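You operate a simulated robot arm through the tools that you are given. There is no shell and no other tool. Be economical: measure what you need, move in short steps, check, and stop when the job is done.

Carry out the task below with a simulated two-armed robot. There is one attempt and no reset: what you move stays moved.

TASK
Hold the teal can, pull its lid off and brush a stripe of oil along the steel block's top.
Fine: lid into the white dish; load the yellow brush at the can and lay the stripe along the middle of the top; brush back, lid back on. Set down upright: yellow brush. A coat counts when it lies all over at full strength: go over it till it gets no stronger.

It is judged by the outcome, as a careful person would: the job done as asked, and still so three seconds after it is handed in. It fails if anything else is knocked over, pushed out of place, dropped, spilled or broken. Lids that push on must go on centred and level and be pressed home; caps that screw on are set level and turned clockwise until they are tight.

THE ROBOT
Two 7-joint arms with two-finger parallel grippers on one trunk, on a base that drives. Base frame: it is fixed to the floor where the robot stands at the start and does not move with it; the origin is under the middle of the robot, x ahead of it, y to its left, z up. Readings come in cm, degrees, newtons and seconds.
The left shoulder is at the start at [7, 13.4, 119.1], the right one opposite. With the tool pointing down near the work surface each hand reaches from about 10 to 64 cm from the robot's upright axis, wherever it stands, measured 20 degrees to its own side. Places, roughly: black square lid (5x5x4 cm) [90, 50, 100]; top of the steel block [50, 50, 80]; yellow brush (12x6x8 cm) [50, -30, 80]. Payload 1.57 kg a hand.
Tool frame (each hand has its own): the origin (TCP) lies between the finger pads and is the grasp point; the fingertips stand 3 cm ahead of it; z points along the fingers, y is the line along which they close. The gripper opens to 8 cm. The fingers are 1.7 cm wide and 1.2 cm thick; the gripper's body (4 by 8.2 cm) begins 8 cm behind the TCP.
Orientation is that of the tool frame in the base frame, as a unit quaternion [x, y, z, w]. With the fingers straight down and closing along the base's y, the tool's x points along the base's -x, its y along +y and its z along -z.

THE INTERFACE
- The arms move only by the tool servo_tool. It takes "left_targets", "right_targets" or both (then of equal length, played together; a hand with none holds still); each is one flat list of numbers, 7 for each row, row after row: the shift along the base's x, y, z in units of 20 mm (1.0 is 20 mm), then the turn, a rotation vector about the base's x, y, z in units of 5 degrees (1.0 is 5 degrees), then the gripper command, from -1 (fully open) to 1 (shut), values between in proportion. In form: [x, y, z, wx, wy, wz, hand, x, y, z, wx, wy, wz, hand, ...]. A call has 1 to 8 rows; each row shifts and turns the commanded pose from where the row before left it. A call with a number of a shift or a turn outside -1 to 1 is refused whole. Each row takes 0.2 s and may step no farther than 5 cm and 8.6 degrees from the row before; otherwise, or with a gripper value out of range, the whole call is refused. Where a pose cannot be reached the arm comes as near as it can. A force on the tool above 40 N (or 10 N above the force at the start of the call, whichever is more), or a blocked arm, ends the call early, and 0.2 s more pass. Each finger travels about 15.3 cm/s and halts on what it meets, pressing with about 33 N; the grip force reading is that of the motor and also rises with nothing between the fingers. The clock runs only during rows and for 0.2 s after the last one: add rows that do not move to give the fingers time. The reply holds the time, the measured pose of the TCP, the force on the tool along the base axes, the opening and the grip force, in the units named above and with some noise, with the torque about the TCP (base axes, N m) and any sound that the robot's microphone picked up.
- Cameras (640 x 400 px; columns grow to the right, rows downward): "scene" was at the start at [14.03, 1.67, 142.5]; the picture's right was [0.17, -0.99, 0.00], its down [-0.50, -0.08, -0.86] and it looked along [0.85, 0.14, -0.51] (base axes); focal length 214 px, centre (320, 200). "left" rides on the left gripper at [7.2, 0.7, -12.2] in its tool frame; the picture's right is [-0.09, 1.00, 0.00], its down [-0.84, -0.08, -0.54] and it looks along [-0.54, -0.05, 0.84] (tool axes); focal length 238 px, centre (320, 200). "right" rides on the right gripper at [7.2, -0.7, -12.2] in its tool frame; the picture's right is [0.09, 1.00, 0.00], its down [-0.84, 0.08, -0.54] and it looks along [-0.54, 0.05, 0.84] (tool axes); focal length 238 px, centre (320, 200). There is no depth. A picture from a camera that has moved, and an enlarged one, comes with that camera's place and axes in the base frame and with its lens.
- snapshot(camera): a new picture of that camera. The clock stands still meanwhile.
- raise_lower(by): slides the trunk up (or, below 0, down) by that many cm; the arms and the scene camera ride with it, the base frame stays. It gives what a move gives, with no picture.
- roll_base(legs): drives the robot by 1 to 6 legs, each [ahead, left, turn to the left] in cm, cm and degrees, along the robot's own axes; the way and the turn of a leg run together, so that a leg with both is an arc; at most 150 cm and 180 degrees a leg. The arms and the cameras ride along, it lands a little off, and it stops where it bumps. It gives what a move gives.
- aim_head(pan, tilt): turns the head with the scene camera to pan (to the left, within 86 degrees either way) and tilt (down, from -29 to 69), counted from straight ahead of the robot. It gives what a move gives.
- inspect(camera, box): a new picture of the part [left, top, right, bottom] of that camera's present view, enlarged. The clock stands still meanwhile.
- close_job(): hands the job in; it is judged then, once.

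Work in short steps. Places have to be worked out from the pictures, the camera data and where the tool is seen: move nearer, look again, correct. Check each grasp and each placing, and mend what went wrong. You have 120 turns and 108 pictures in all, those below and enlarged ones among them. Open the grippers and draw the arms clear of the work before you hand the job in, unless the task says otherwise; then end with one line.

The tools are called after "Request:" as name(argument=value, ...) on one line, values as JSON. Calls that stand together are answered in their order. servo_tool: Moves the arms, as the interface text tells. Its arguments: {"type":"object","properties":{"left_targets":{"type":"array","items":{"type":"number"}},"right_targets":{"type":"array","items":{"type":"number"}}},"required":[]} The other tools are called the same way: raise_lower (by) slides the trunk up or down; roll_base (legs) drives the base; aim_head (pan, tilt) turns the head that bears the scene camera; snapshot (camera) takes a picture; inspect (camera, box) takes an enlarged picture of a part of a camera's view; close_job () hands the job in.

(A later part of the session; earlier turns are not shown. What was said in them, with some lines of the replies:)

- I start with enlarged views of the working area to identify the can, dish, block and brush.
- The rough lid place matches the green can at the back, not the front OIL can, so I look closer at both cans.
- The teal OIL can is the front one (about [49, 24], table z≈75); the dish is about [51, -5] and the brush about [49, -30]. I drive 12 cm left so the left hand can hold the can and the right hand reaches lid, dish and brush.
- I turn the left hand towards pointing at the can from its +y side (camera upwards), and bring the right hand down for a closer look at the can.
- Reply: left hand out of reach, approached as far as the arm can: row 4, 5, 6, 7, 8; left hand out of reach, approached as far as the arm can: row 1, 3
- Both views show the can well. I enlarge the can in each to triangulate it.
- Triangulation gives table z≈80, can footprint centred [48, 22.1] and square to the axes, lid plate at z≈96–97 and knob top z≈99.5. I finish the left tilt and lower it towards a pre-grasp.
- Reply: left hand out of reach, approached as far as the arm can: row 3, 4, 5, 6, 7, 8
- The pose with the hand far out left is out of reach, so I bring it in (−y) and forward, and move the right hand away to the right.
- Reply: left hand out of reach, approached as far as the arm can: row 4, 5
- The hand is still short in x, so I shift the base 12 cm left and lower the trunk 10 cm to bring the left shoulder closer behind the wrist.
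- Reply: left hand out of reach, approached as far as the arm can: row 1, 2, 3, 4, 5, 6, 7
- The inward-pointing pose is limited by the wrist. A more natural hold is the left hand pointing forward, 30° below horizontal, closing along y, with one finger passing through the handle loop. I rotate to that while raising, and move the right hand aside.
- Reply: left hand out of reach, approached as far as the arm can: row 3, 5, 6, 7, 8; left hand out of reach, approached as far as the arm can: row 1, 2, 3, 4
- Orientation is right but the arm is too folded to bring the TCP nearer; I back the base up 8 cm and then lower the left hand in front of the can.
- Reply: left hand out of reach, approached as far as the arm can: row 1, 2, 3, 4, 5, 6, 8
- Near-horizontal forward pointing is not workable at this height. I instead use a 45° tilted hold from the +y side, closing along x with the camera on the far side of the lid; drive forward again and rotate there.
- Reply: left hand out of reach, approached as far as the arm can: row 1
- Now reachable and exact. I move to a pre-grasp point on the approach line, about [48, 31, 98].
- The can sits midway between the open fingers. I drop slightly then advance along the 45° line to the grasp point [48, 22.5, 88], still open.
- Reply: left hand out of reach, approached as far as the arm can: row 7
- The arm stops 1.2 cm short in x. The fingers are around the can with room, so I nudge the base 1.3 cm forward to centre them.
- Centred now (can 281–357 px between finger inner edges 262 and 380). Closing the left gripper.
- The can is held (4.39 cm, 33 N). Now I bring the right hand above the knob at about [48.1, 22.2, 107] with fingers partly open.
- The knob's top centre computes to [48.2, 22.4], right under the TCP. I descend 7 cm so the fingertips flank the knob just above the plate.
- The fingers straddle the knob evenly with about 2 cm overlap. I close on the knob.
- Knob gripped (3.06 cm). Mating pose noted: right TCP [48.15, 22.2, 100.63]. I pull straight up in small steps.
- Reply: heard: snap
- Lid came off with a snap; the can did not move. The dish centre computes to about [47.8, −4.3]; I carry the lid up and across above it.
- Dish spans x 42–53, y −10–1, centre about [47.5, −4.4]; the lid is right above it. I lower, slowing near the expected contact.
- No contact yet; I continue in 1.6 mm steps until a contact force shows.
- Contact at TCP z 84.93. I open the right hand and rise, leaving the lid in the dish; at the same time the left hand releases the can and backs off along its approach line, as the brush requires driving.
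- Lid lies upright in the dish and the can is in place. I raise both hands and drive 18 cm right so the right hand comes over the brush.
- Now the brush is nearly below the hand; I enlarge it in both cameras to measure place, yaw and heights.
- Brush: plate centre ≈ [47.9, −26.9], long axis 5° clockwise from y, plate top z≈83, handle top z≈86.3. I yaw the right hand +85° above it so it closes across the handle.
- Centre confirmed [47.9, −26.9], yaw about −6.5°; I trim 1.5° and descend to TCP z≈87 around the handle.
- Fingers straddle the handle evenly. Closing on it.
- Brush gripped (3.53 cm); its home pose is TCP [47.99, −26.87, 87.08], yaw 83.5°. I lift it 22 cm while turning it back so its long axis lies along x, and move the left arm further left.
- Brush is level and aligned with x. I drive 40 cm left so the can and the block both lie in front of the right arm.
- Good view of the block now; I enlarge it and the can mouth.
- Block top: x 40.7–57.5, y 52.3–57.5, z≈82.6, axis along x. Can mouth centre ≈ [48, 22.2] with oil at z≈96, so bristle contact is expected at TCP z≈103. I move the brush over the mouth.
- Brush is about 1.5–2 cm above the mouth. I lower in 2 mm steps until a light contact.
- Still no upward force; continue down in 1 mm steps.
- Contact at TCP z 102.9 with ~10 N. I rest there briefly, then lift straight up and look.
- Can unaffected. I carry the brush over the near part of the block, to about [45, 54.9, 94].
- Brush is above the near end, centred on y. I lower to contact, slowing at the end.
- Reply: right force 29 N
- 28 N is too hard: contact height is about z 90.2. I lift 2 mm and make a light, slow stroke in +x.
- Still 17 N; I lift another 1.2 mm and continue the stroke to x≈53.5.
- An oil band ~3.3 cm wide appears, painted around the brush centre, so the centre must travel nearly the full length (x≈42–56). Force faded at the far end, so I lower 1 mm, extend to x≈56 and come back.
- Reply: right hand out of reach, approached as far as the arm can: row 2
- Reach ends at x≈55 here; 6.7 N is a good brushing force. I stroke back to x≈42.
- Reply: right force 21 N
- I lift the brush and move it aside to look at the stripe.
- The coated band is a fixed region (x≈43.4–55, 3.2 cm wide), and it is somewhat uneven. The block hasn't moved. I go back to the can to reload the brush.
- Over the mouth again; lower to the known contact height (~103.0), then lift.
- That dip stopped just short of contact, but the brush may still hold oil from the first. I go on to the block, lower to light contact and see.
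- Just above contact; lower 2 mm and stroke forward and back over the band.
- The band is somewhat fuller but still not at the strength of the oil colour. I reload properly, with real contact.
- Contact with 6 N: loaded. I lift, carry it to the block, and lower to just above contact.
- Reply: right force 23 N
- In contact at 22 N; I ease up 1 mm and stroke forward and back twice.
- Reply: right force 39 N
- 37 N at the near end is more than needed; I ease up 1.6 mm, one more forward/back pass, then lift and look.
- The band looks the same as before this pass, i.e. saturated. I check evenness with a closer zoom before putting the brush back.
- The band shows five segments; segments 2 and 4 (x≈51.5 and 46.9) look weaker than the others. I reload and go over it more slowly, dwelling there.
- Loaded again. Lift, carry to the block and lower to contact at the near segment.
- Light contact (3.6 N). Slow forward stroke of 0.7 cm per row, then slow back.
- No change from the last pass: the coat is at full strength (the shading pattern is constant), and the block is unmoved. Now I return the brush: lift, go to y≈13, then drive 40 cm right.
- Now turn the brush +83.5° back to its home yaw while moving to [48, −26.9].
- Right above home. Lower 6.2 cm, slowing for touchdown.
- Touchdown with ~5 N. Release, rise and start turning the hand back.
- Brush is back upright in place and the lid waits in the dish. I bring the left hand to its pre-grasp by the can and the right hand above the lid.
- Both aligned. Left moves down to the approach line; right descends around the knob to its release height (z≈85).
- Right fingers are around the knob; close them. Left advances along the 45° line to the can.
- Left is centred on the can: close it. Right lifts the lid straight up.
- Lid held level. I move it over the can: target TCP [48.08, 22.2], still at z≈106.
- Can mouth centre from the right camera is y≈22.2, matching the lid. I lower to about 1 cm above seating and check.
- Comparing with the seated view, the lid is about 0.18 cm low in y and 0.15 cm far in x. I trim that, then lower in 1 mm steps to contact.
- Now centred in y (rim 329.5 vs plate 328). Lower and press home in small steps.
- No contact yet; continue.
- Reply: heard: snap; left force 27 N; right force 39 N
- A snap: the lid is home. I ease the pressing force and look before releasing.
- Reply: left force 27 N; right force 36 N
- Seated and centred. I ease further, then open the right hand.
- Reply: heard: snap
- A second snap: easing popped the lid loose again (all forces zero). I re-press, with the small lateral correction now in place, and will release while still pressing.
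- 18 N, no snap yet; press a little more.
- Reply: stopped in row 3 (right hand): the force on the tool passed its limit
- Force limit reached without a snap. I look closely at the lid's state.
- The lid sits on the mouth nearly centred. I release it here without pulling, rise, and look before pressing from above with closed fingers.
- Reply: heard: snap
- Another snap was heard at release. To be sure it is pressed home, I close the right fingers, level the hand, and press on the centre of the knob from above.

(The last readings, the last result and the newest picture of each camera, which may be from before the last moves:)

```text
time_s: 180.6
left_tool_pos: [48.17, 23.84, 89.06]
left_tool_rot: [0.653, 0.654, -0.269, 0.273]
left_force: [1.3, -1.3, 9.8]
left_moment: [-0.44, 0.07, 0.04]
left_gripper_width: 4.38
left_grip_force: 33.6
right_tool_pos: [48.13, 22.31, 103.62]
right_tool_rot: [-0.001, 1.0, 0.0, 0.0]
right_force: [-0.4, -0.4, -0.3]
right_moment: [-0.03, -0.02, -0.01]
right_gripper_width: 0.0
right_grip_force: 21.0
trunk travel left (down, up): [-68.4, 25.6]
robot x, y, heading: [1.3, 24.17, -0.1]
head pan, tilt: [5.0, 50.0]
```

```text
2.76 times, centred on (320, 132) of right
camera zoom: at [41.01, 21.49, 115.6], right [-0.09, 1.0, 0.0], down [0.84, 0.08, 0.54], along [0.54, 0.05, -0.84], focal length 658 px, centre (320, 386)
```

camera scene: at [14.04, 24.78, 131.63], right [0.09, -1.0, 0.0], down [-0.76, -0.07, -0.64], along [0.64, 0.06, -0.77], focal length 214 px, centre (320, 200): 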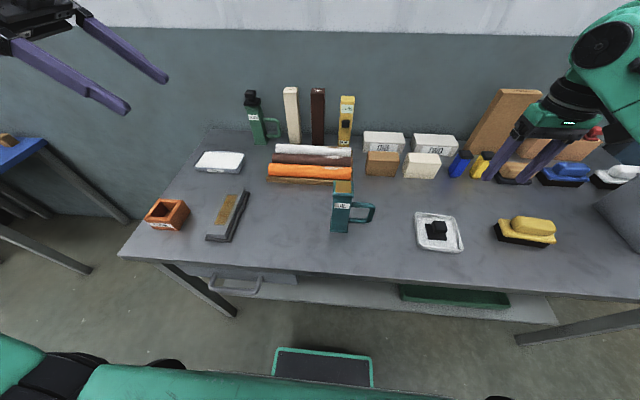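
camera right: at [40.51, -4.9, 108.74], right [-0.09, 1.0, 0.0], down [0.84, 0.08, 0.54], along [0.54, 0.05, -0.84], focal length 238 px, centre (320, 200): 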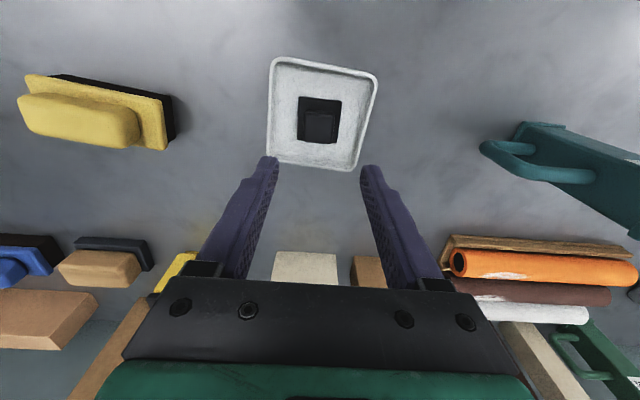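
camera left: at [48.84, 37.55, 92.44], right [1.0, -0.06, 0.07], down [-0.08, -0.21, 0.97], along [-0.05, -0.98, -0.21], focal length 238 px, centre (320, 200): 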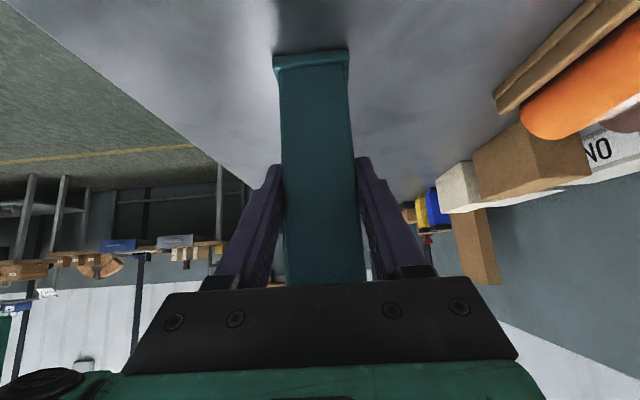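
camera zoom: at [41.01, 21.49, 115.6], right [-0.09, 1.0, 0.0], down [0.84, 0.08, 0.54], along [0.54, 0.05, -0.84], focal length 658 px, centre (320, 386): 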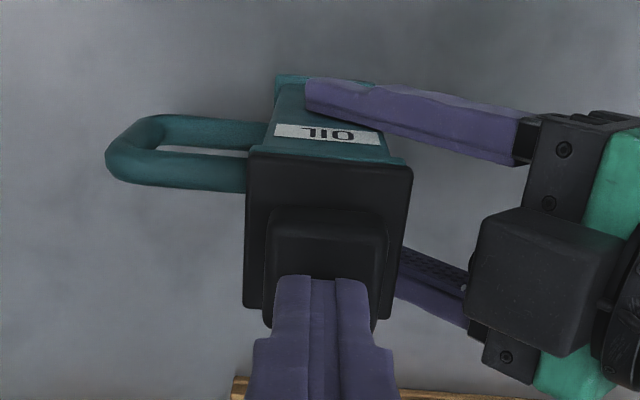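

Fingers are centred above the knob. Press down in ~1.5 mm steps.

Request:
servo_tool(right_targets=[0, 0, -0.1, 0, 0, 0, 1, 0, 0, -0.08, 0, 0, 0, 1, 0, 0, -0.08, 0, 0, 0, 1, 0, 0, -0.06, 0, 0, 0, 1, 0, 0, -0.06, 0, 0, 0, 1])

```text
time_s: 181.8
left_tool_pos: [48.16, 23.9, 88.88]
left_tool_rot: [0.652, 0.654, -0.268, 0.273]
left_force: [1.1, -0.7, 11.6]
left_moment: [-0.42, 0.07, 0.07]
left_gripper_width: 4.37
left_grip_force: 33.0
right_tool_pos: [48.19, 22.23, 102.73]
right_tool_rot: [0.0, 1.0, -0.001, 0.0]
right_force: [-0.2, 0.6, -0.4]
right_moment: [0.0, 0.02, -0.01]
right_gripper_width: 0.01
right_grip_force: 21.7
trunk travel left (down, up): [-68.4, 25.6]
robot x, y, heading: [0.94, 23.97, 0.3]
head pan, tilt: [5.0, 50.0]
```

Request:
servo_tool(right_targets=[0, 0, -0.06, 0, 0, 0, 1, 0, 0, -0.06, 0, 0, 0, 1, 0, 0, -0.06, 0, 0, 0, 1, 0, 0, -0.06, 0, 0, 0, 1, 0, 0, -0.06, 0, 0, 0, 1, 0, 0, -0.06, 0, 0, 0, 1])

```text
time_s: 182.8
left_tool_pos: [48.13, 23.85, 88.96]
left_tool_rot: [0.651, 0.655, -0.268, 0.274]
left_force: [-0.5, 0.5, 5.3]
left_moment: [-0.48, 0.65, 0.07]
left_gripper_width: 4.37
left_grip_force: 33.3
right_tool_pos: [48.09, 22.36, 102.85]
right_tool_rot: [-0.001, 1.0, 0.001, 0.004]
right_force: [-1.6, -2.1, 9.5]
right_moment: [-0.1, 0.11, 0.05]
right_gripper_width: 0.0
right_grip_force: 21.8
trunk travel left (down, up): [-68.4, 25.6]
robot x, y, heading: [1.7, 23.92, -0.3]
head pan, tilt: [5.0, 50.0]
stopped in row 4 (right hand): the force on the tool passed its limit (the readings are from after the stop); the commanded pose is now the measured one
```

Pressed to over 40 N on the knob without further movement or snap: the lid is home. I raise the right hand, then release the can with the left and back off.

Request:
servo_tool(right_targets=[0, 0, 0.3, 0, 0, 0, 1, 0, 0, 1, 0, 0, 0, 1, 0, 0, 1, 0, 0, 0, 1, 0, 0, 1, 0, 0, 0, 1])

Request:
inspect(camera="scene", box=[315, 145, 385, 205])

Request:
inspect(camera="right", box=[250, 40, 390, 150])

```text
time_s: 183.8
left_tool_pos: [48.03, 23.82, 89.01]
left_tool_rot: [0.652, 0.654, -0.268, 0.273]
left_force: [-2.2, 0.8, 11.7]
left_moment: [-0.43, 0.44, -0.04]
left_gripper_width: 4.35
left_grip_force: 33.0
right_tool_pos: [48.22, 22.28, 109.34]
right_tool_rot: [-0.001, 1.0, 0.002, 0.003]
right_force: [-0.7, -0.4, 0.2]
right_moment: [-0.03, 0.02, 0.01]
right_gripper_width: 0.0
right_grip_force: 21.4
trunk travel left (down, up): [-68.4, 25.6]
robot x, y, heading: [1.15, 24.14, -0.0]
head pan, tilt: [5.0, 50.0]
```

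```text
6.67 times, centred on (350, 175) of scene
camera zoom: at [13.79, 24.94, 131.66], right [0.09, -1.0, 0.0], down [-0.76, -0.07, -0.64], along [0.64, 0.06, -0.76], focal length 1430 px, centre (120, 367)
```

zoom: 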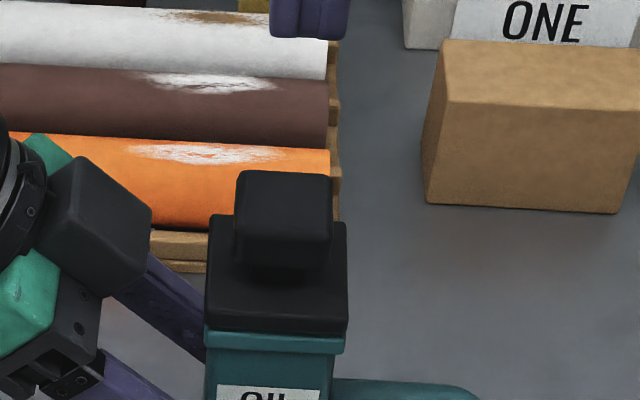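

```text
3.64 times, centred on (320, 95) of right
camera zoom: at [40.9, 21.53, 121.39], right [-0.09, 1.0, 0.0], down [0.83, 0.08, 0.55], along [0.54, 0.05, -0.84], focal length 867 px, centre (320, 582)
```

zoom: 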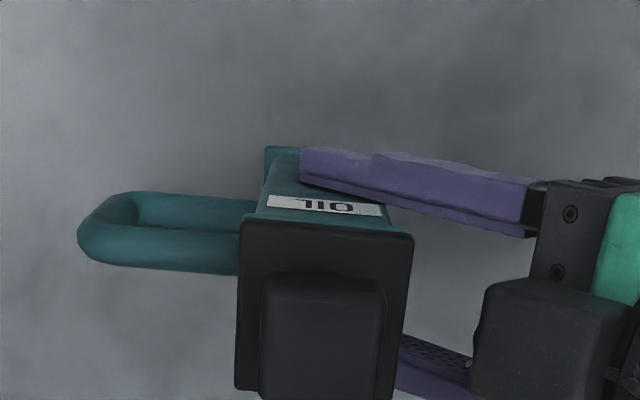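

Lid looks level and flush. Release the can with the left hand and withdraw both.

Request:
servo_tool(left_targets=[0, 0, 0, 0, 0, 0, 0.2, 0, 0, 0, 0, 0, 0, -0.3, 0, 0, 0, 0, 0, 0, -1, 0, 0, 0, 0, 0, 0, -1, 0, 0.6, 0.6, 0, 0, 0, -1, 0, 0.9, 0.9, 0, 0, 0, -1, 0, 0.9, 0.9, 0, 0, 0, -1, 0, 0.9, 0.9, 0, 0, 0, -1], right_targets=[0, -0.5, 0.5, 0, 0, 0, 0, 0, -0.8, 0.5, 0, 0, 0, -0.5, 0, -1, 0, 0, 0, 0, -1, 0, -1, 0, 0, 0, 0, -1, 0, -1, 0, 0, 0, 0, -1, 0, -1, 0, 0, 0, 0, -1, 0, -1, 0, 0, 0, 0, -1, 0, 0, 0, 0, 0, 0, -1])

Request:
servo_tool(left_targets=[0, 0.8, 1, 0, 0, 0, -1, 0, 0.8, 1, 0, 0, 0, -1, -0.3, 0.8, 1, 0, 0, 0, -1, -0.3, 0.8, 1, 0, 0, 0, -1, -0.3, 0.8, 1, 0, 0, 0, -1])

Request:
snapshot(camera="scene")

Request:
inspect(camera="scene", box=[310, 150, 400, 240])

Request:
snapshot(camera="left")

```text
time_s: 185.6
left_tool_pos: [48.01, 30.63, 95.46]
left_tool_rot: [0.652, 0.654, -0.269, 0.273]
left_force: [0.1, -0.8, -0.2]
left_moment: [0.01, 0.01, 0.02]
left_gripper_width: 7.99
left_grip_force: 0.1
right_tool_pos: [48.22, 9.84, 111.1]
right_tool_rot: [-0.001, 1.0, 0.001, 0.003]
right_force: [0.4, 0.0, -0.2]
right_moment: [-0.01, -0.01, 0.0]
right_gripper_width: 7.99
right_grip_force: 0.0
trunk travel left (down, up): [-68.4, 25.6]
robot x, y, heading: [1.24, 24.49, -0.0]
head pan, tilt: [5.0, 50.0]
```

```text
time_s: 186.8
left_tool_pos: [46.38, 38.54, 105.47]
left_tool_rot: [0.652, 0.655, -0.269, 0.273]
left_force: [-0.3, -0.4, 0.4]
left_moment: [-0.01, 0.0, 0.03]
left_gripper_width: 8.03
left_grip_force: 0.0
right_tool_pos: [48.24, 9.75, 111.28]
right_tool_rot: [-0.001, 1.0, 0.0, 0.003]
right_force: [-0.4, -0.3, -0.6]
right_moment: [-0.01, -0.01, -0.03]
right_gripper_width: 7.98
right_grip_force: 0.0
trunk travel left (down, up): [-68.4, 25.6]
robot x, y, heading: [1.15, 24.25, -0.2]
head pan, tilt: [5.0, 50.0]
```

```text
18 pictures are left
camera scene: at [13.99, 25.0, 131.64], right [0.09, -1.0, 0.0], down [-0.76, -0.07, -0.64], along [0.64, 0.06, -0.77], focal length 214 px, centre (320, 200)
```

scene: 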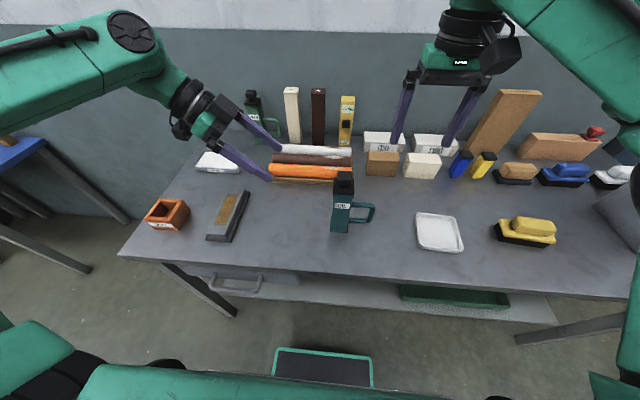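

```text
4.44 times, centred on (355, 195) of scene
camera zoom: at [13.99, 25.0, 131.64], right [0.09, -1.0, 0.0], down [-0.76, -0.07, -0.64], along [0.64, 0.06, -0.77], focal length 953 px, centre (164, 222)
```

zoom: 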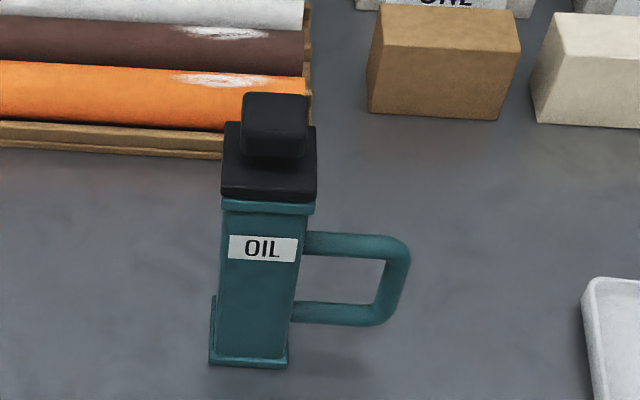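

```text
16 pictures are left
camera left: at [47.0, 52.27, 108.92], right [1.0, -0.06, 0.07], down [-0.08, -0.21, 0.97], along [-0.04, -0.98, -0.21], focal length 238 px, centre (320, 200)
```

left: 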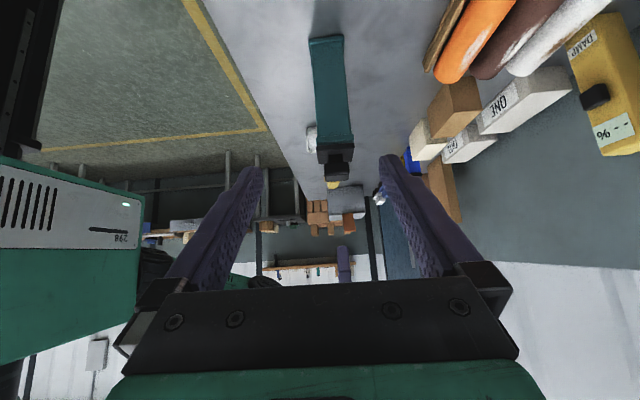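

All in place. One closer side view of the lid seat from the left camera to check it is level and gap-free.

Request:
inspect(camera="left", box=[300, 115, 370, 190])

Request:
inspect(camera="scene", box=[325, 165, 360, 205])

```text
5.33 times, centred on (335, 152) of left
camera zoom: at [47.0, 52.27, 108.92], right [1.0, -0.06, 0.07], down [-0.08, -0.21, 0.97], along [-0.04, -0.98, -0.21], focal length 1271 px, centre (240, 453)
```

zoom: 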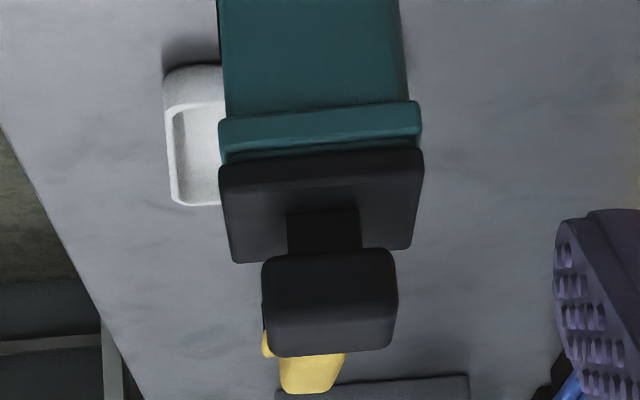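

```text
10.00 times, centred on (342, 185) of scene
camera zoom: at [13.99, 25.0, 131.64], right [0.09, -1.0, 0.0], down [-0.76, -0.07, -0.64], along [0.64, 0.06, -0.77], focal length 2145 px, centre (95, 350)
```

zoom: 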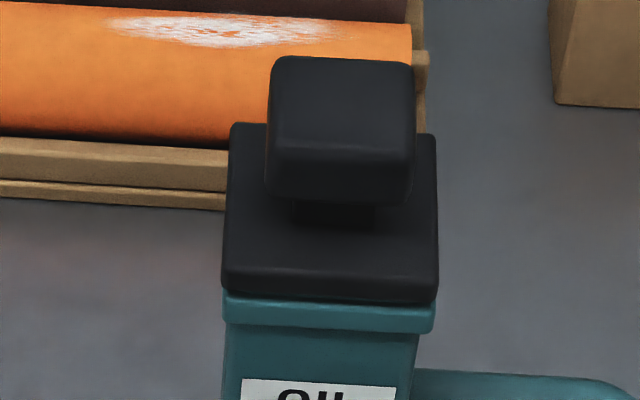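

There may be a fine gap line under the lid in this low view. I compare with the untouched grease can's lid as the reference for a fully seated lid.

Request:
inspect(camera="scene", box=[240, 85, 275, 125])

```text
10.00 times, centred on (258, 105) of scene
camera zoom: at [13.99, 25.0, 131.64], right [0.09, -1.0, 0.0], down [-0.76, -0.07, -0.64], along [0.64, 0.06, -0.77], focal length 2145 px, centre (945, 1150)
```

zoom: 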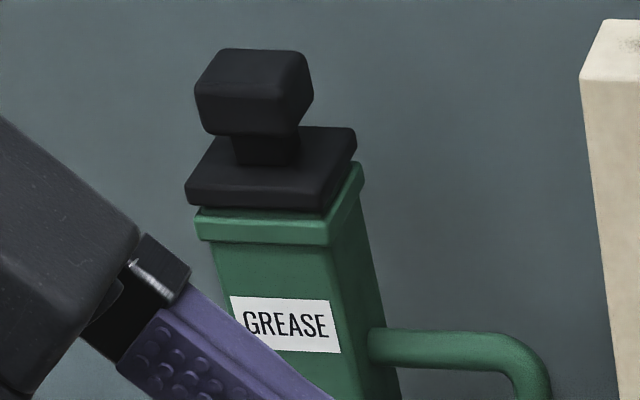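

The reference lid also shows a small step between flange and plate, like ours. I zoom once more on ours to check levelness.

Request:
inspect(camera="left", box=[335, 132, 385, 157])

Request:
inspect(camera="left", box=[310, 130, 360, 160])

```text
12.80 times, centred on (360, 144) of left
camera zoom: at [47.0, 52.27, 108.92], right [1.0, -0.06, 0.07], down [-0.08, -0.21, 0.97], along [-0.04, -0.98, -0.21], focal length 3051 px, centre (-192, 910)
```

zoom: 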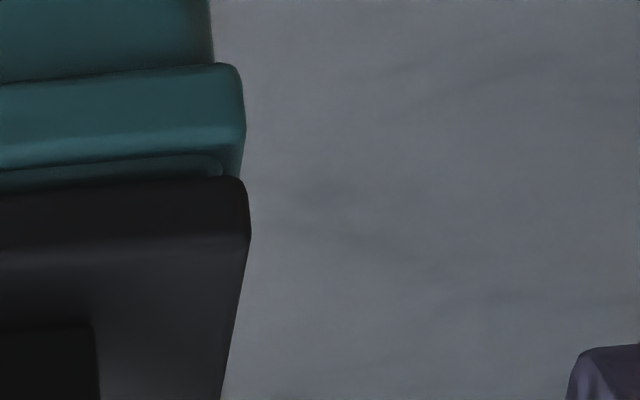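

```text
12.80 times, centred on (335, 145) of left
camera zoom: at [47.0, 52.27, 108.92], right [1.0, -0.06, 0.07], down [-0.08, -0.21, 0.97], along [-0.04, -0.98, -0.21], focal length 3051 px, centre (128, 904)
```

zoom: 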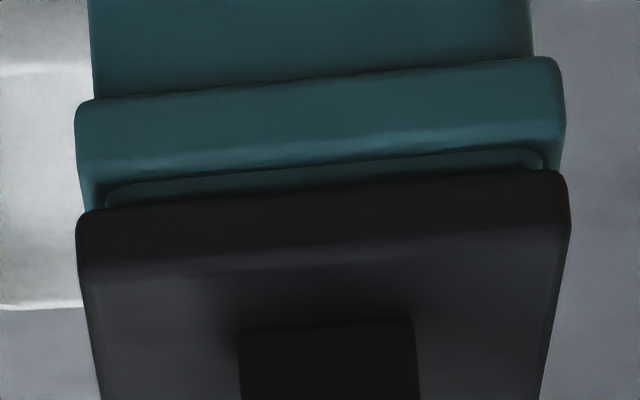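

The lid is level, parallel to the flange and sits flush on the lip. I draw both arms a bit further clear before handing in.

Request:
servo_tool(left_targets=[-0.2, 0.7, 1, 0, 0, 0, -1, -0.2, 0.7, 1, 0, 0, 0, -1, -0.2, 0.7, 1, 0, 0, 0, -1, -0.2, 0.7, 0.5, 0, 0, 0, -1, 0, 0, 0, 0, 0, 0, -1], right_targets=[-0.6, -0.3, 0.5, 0, 0, 0, -1, -0.6, -0.3, 0.5, 0, 0, 0, -1, -0.6, -0.3, 0.5, 0, 0, 0, -1, -0.6, -0.3, 0.5, 0, 0, 0, -1, 0, 0, 0, 0, 0, 0, -1])

Request:
snapshot(camera="scene")

```text
time_s: 188.0
left_tool_pos: [45.02, 44.08, 112.34]
left_tool_rot: [0.652, 0.656, -0.268, 0.271]
left_force: [-0.3, -0.3, -0.2]
left_moment: [-0.01, -0.03, 0.01]
left_gripper_width: 7.98
left_grip_force: 0.1
right_tool_pos: [43.51, 7.22, 115.1]
right_tool_rot: [-0.002, 1.0, 0.001, 0.001]
right_force: [-0.3, 1.0, -0.1]
right_moment: [0.0, 0.01, 0.03]
right_gripper_width: 7.98
right_grip_force: 0.1
trunk travel left (down, up): [-68.4, 25.6]
robot x, y, heading: [1.36, 24.22, -0.3]
head pan, tilt: [5.0, 50.0]
```

```text
10 pictures are left
camera scene: at [14.13, 24.96, 131.62], right [0.09, -1.0, 0.0], down [-0.76, -0.07, -0.64], along [0.64, 0.06, -0.77], focal length 214 px, centre (320, 200)
```

scene: 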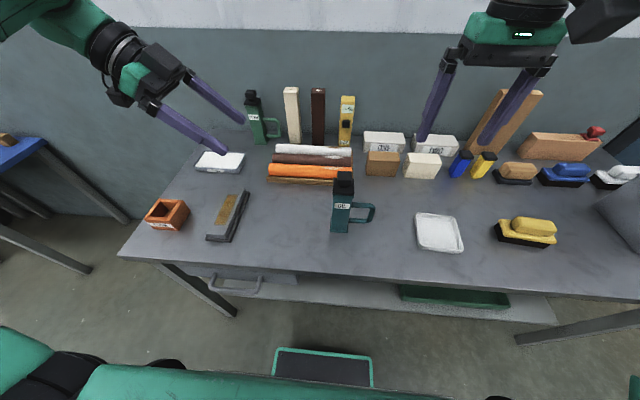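

Everything is in place: stripe on the block, brush upright at its spot, lid on the can, arms clear. Handing in.

Request:
close_job()

```text
The job is handed in.
```

The job is handed in: the oil stripe is on the block's top, the yellow brush is back upright in its place, and the lid is on the teal can. The stripe showed no change after the last pass. The lid came loose once while I was refitting it, so I re-pressed it to over 40 N. The close views then showed it level and flush.
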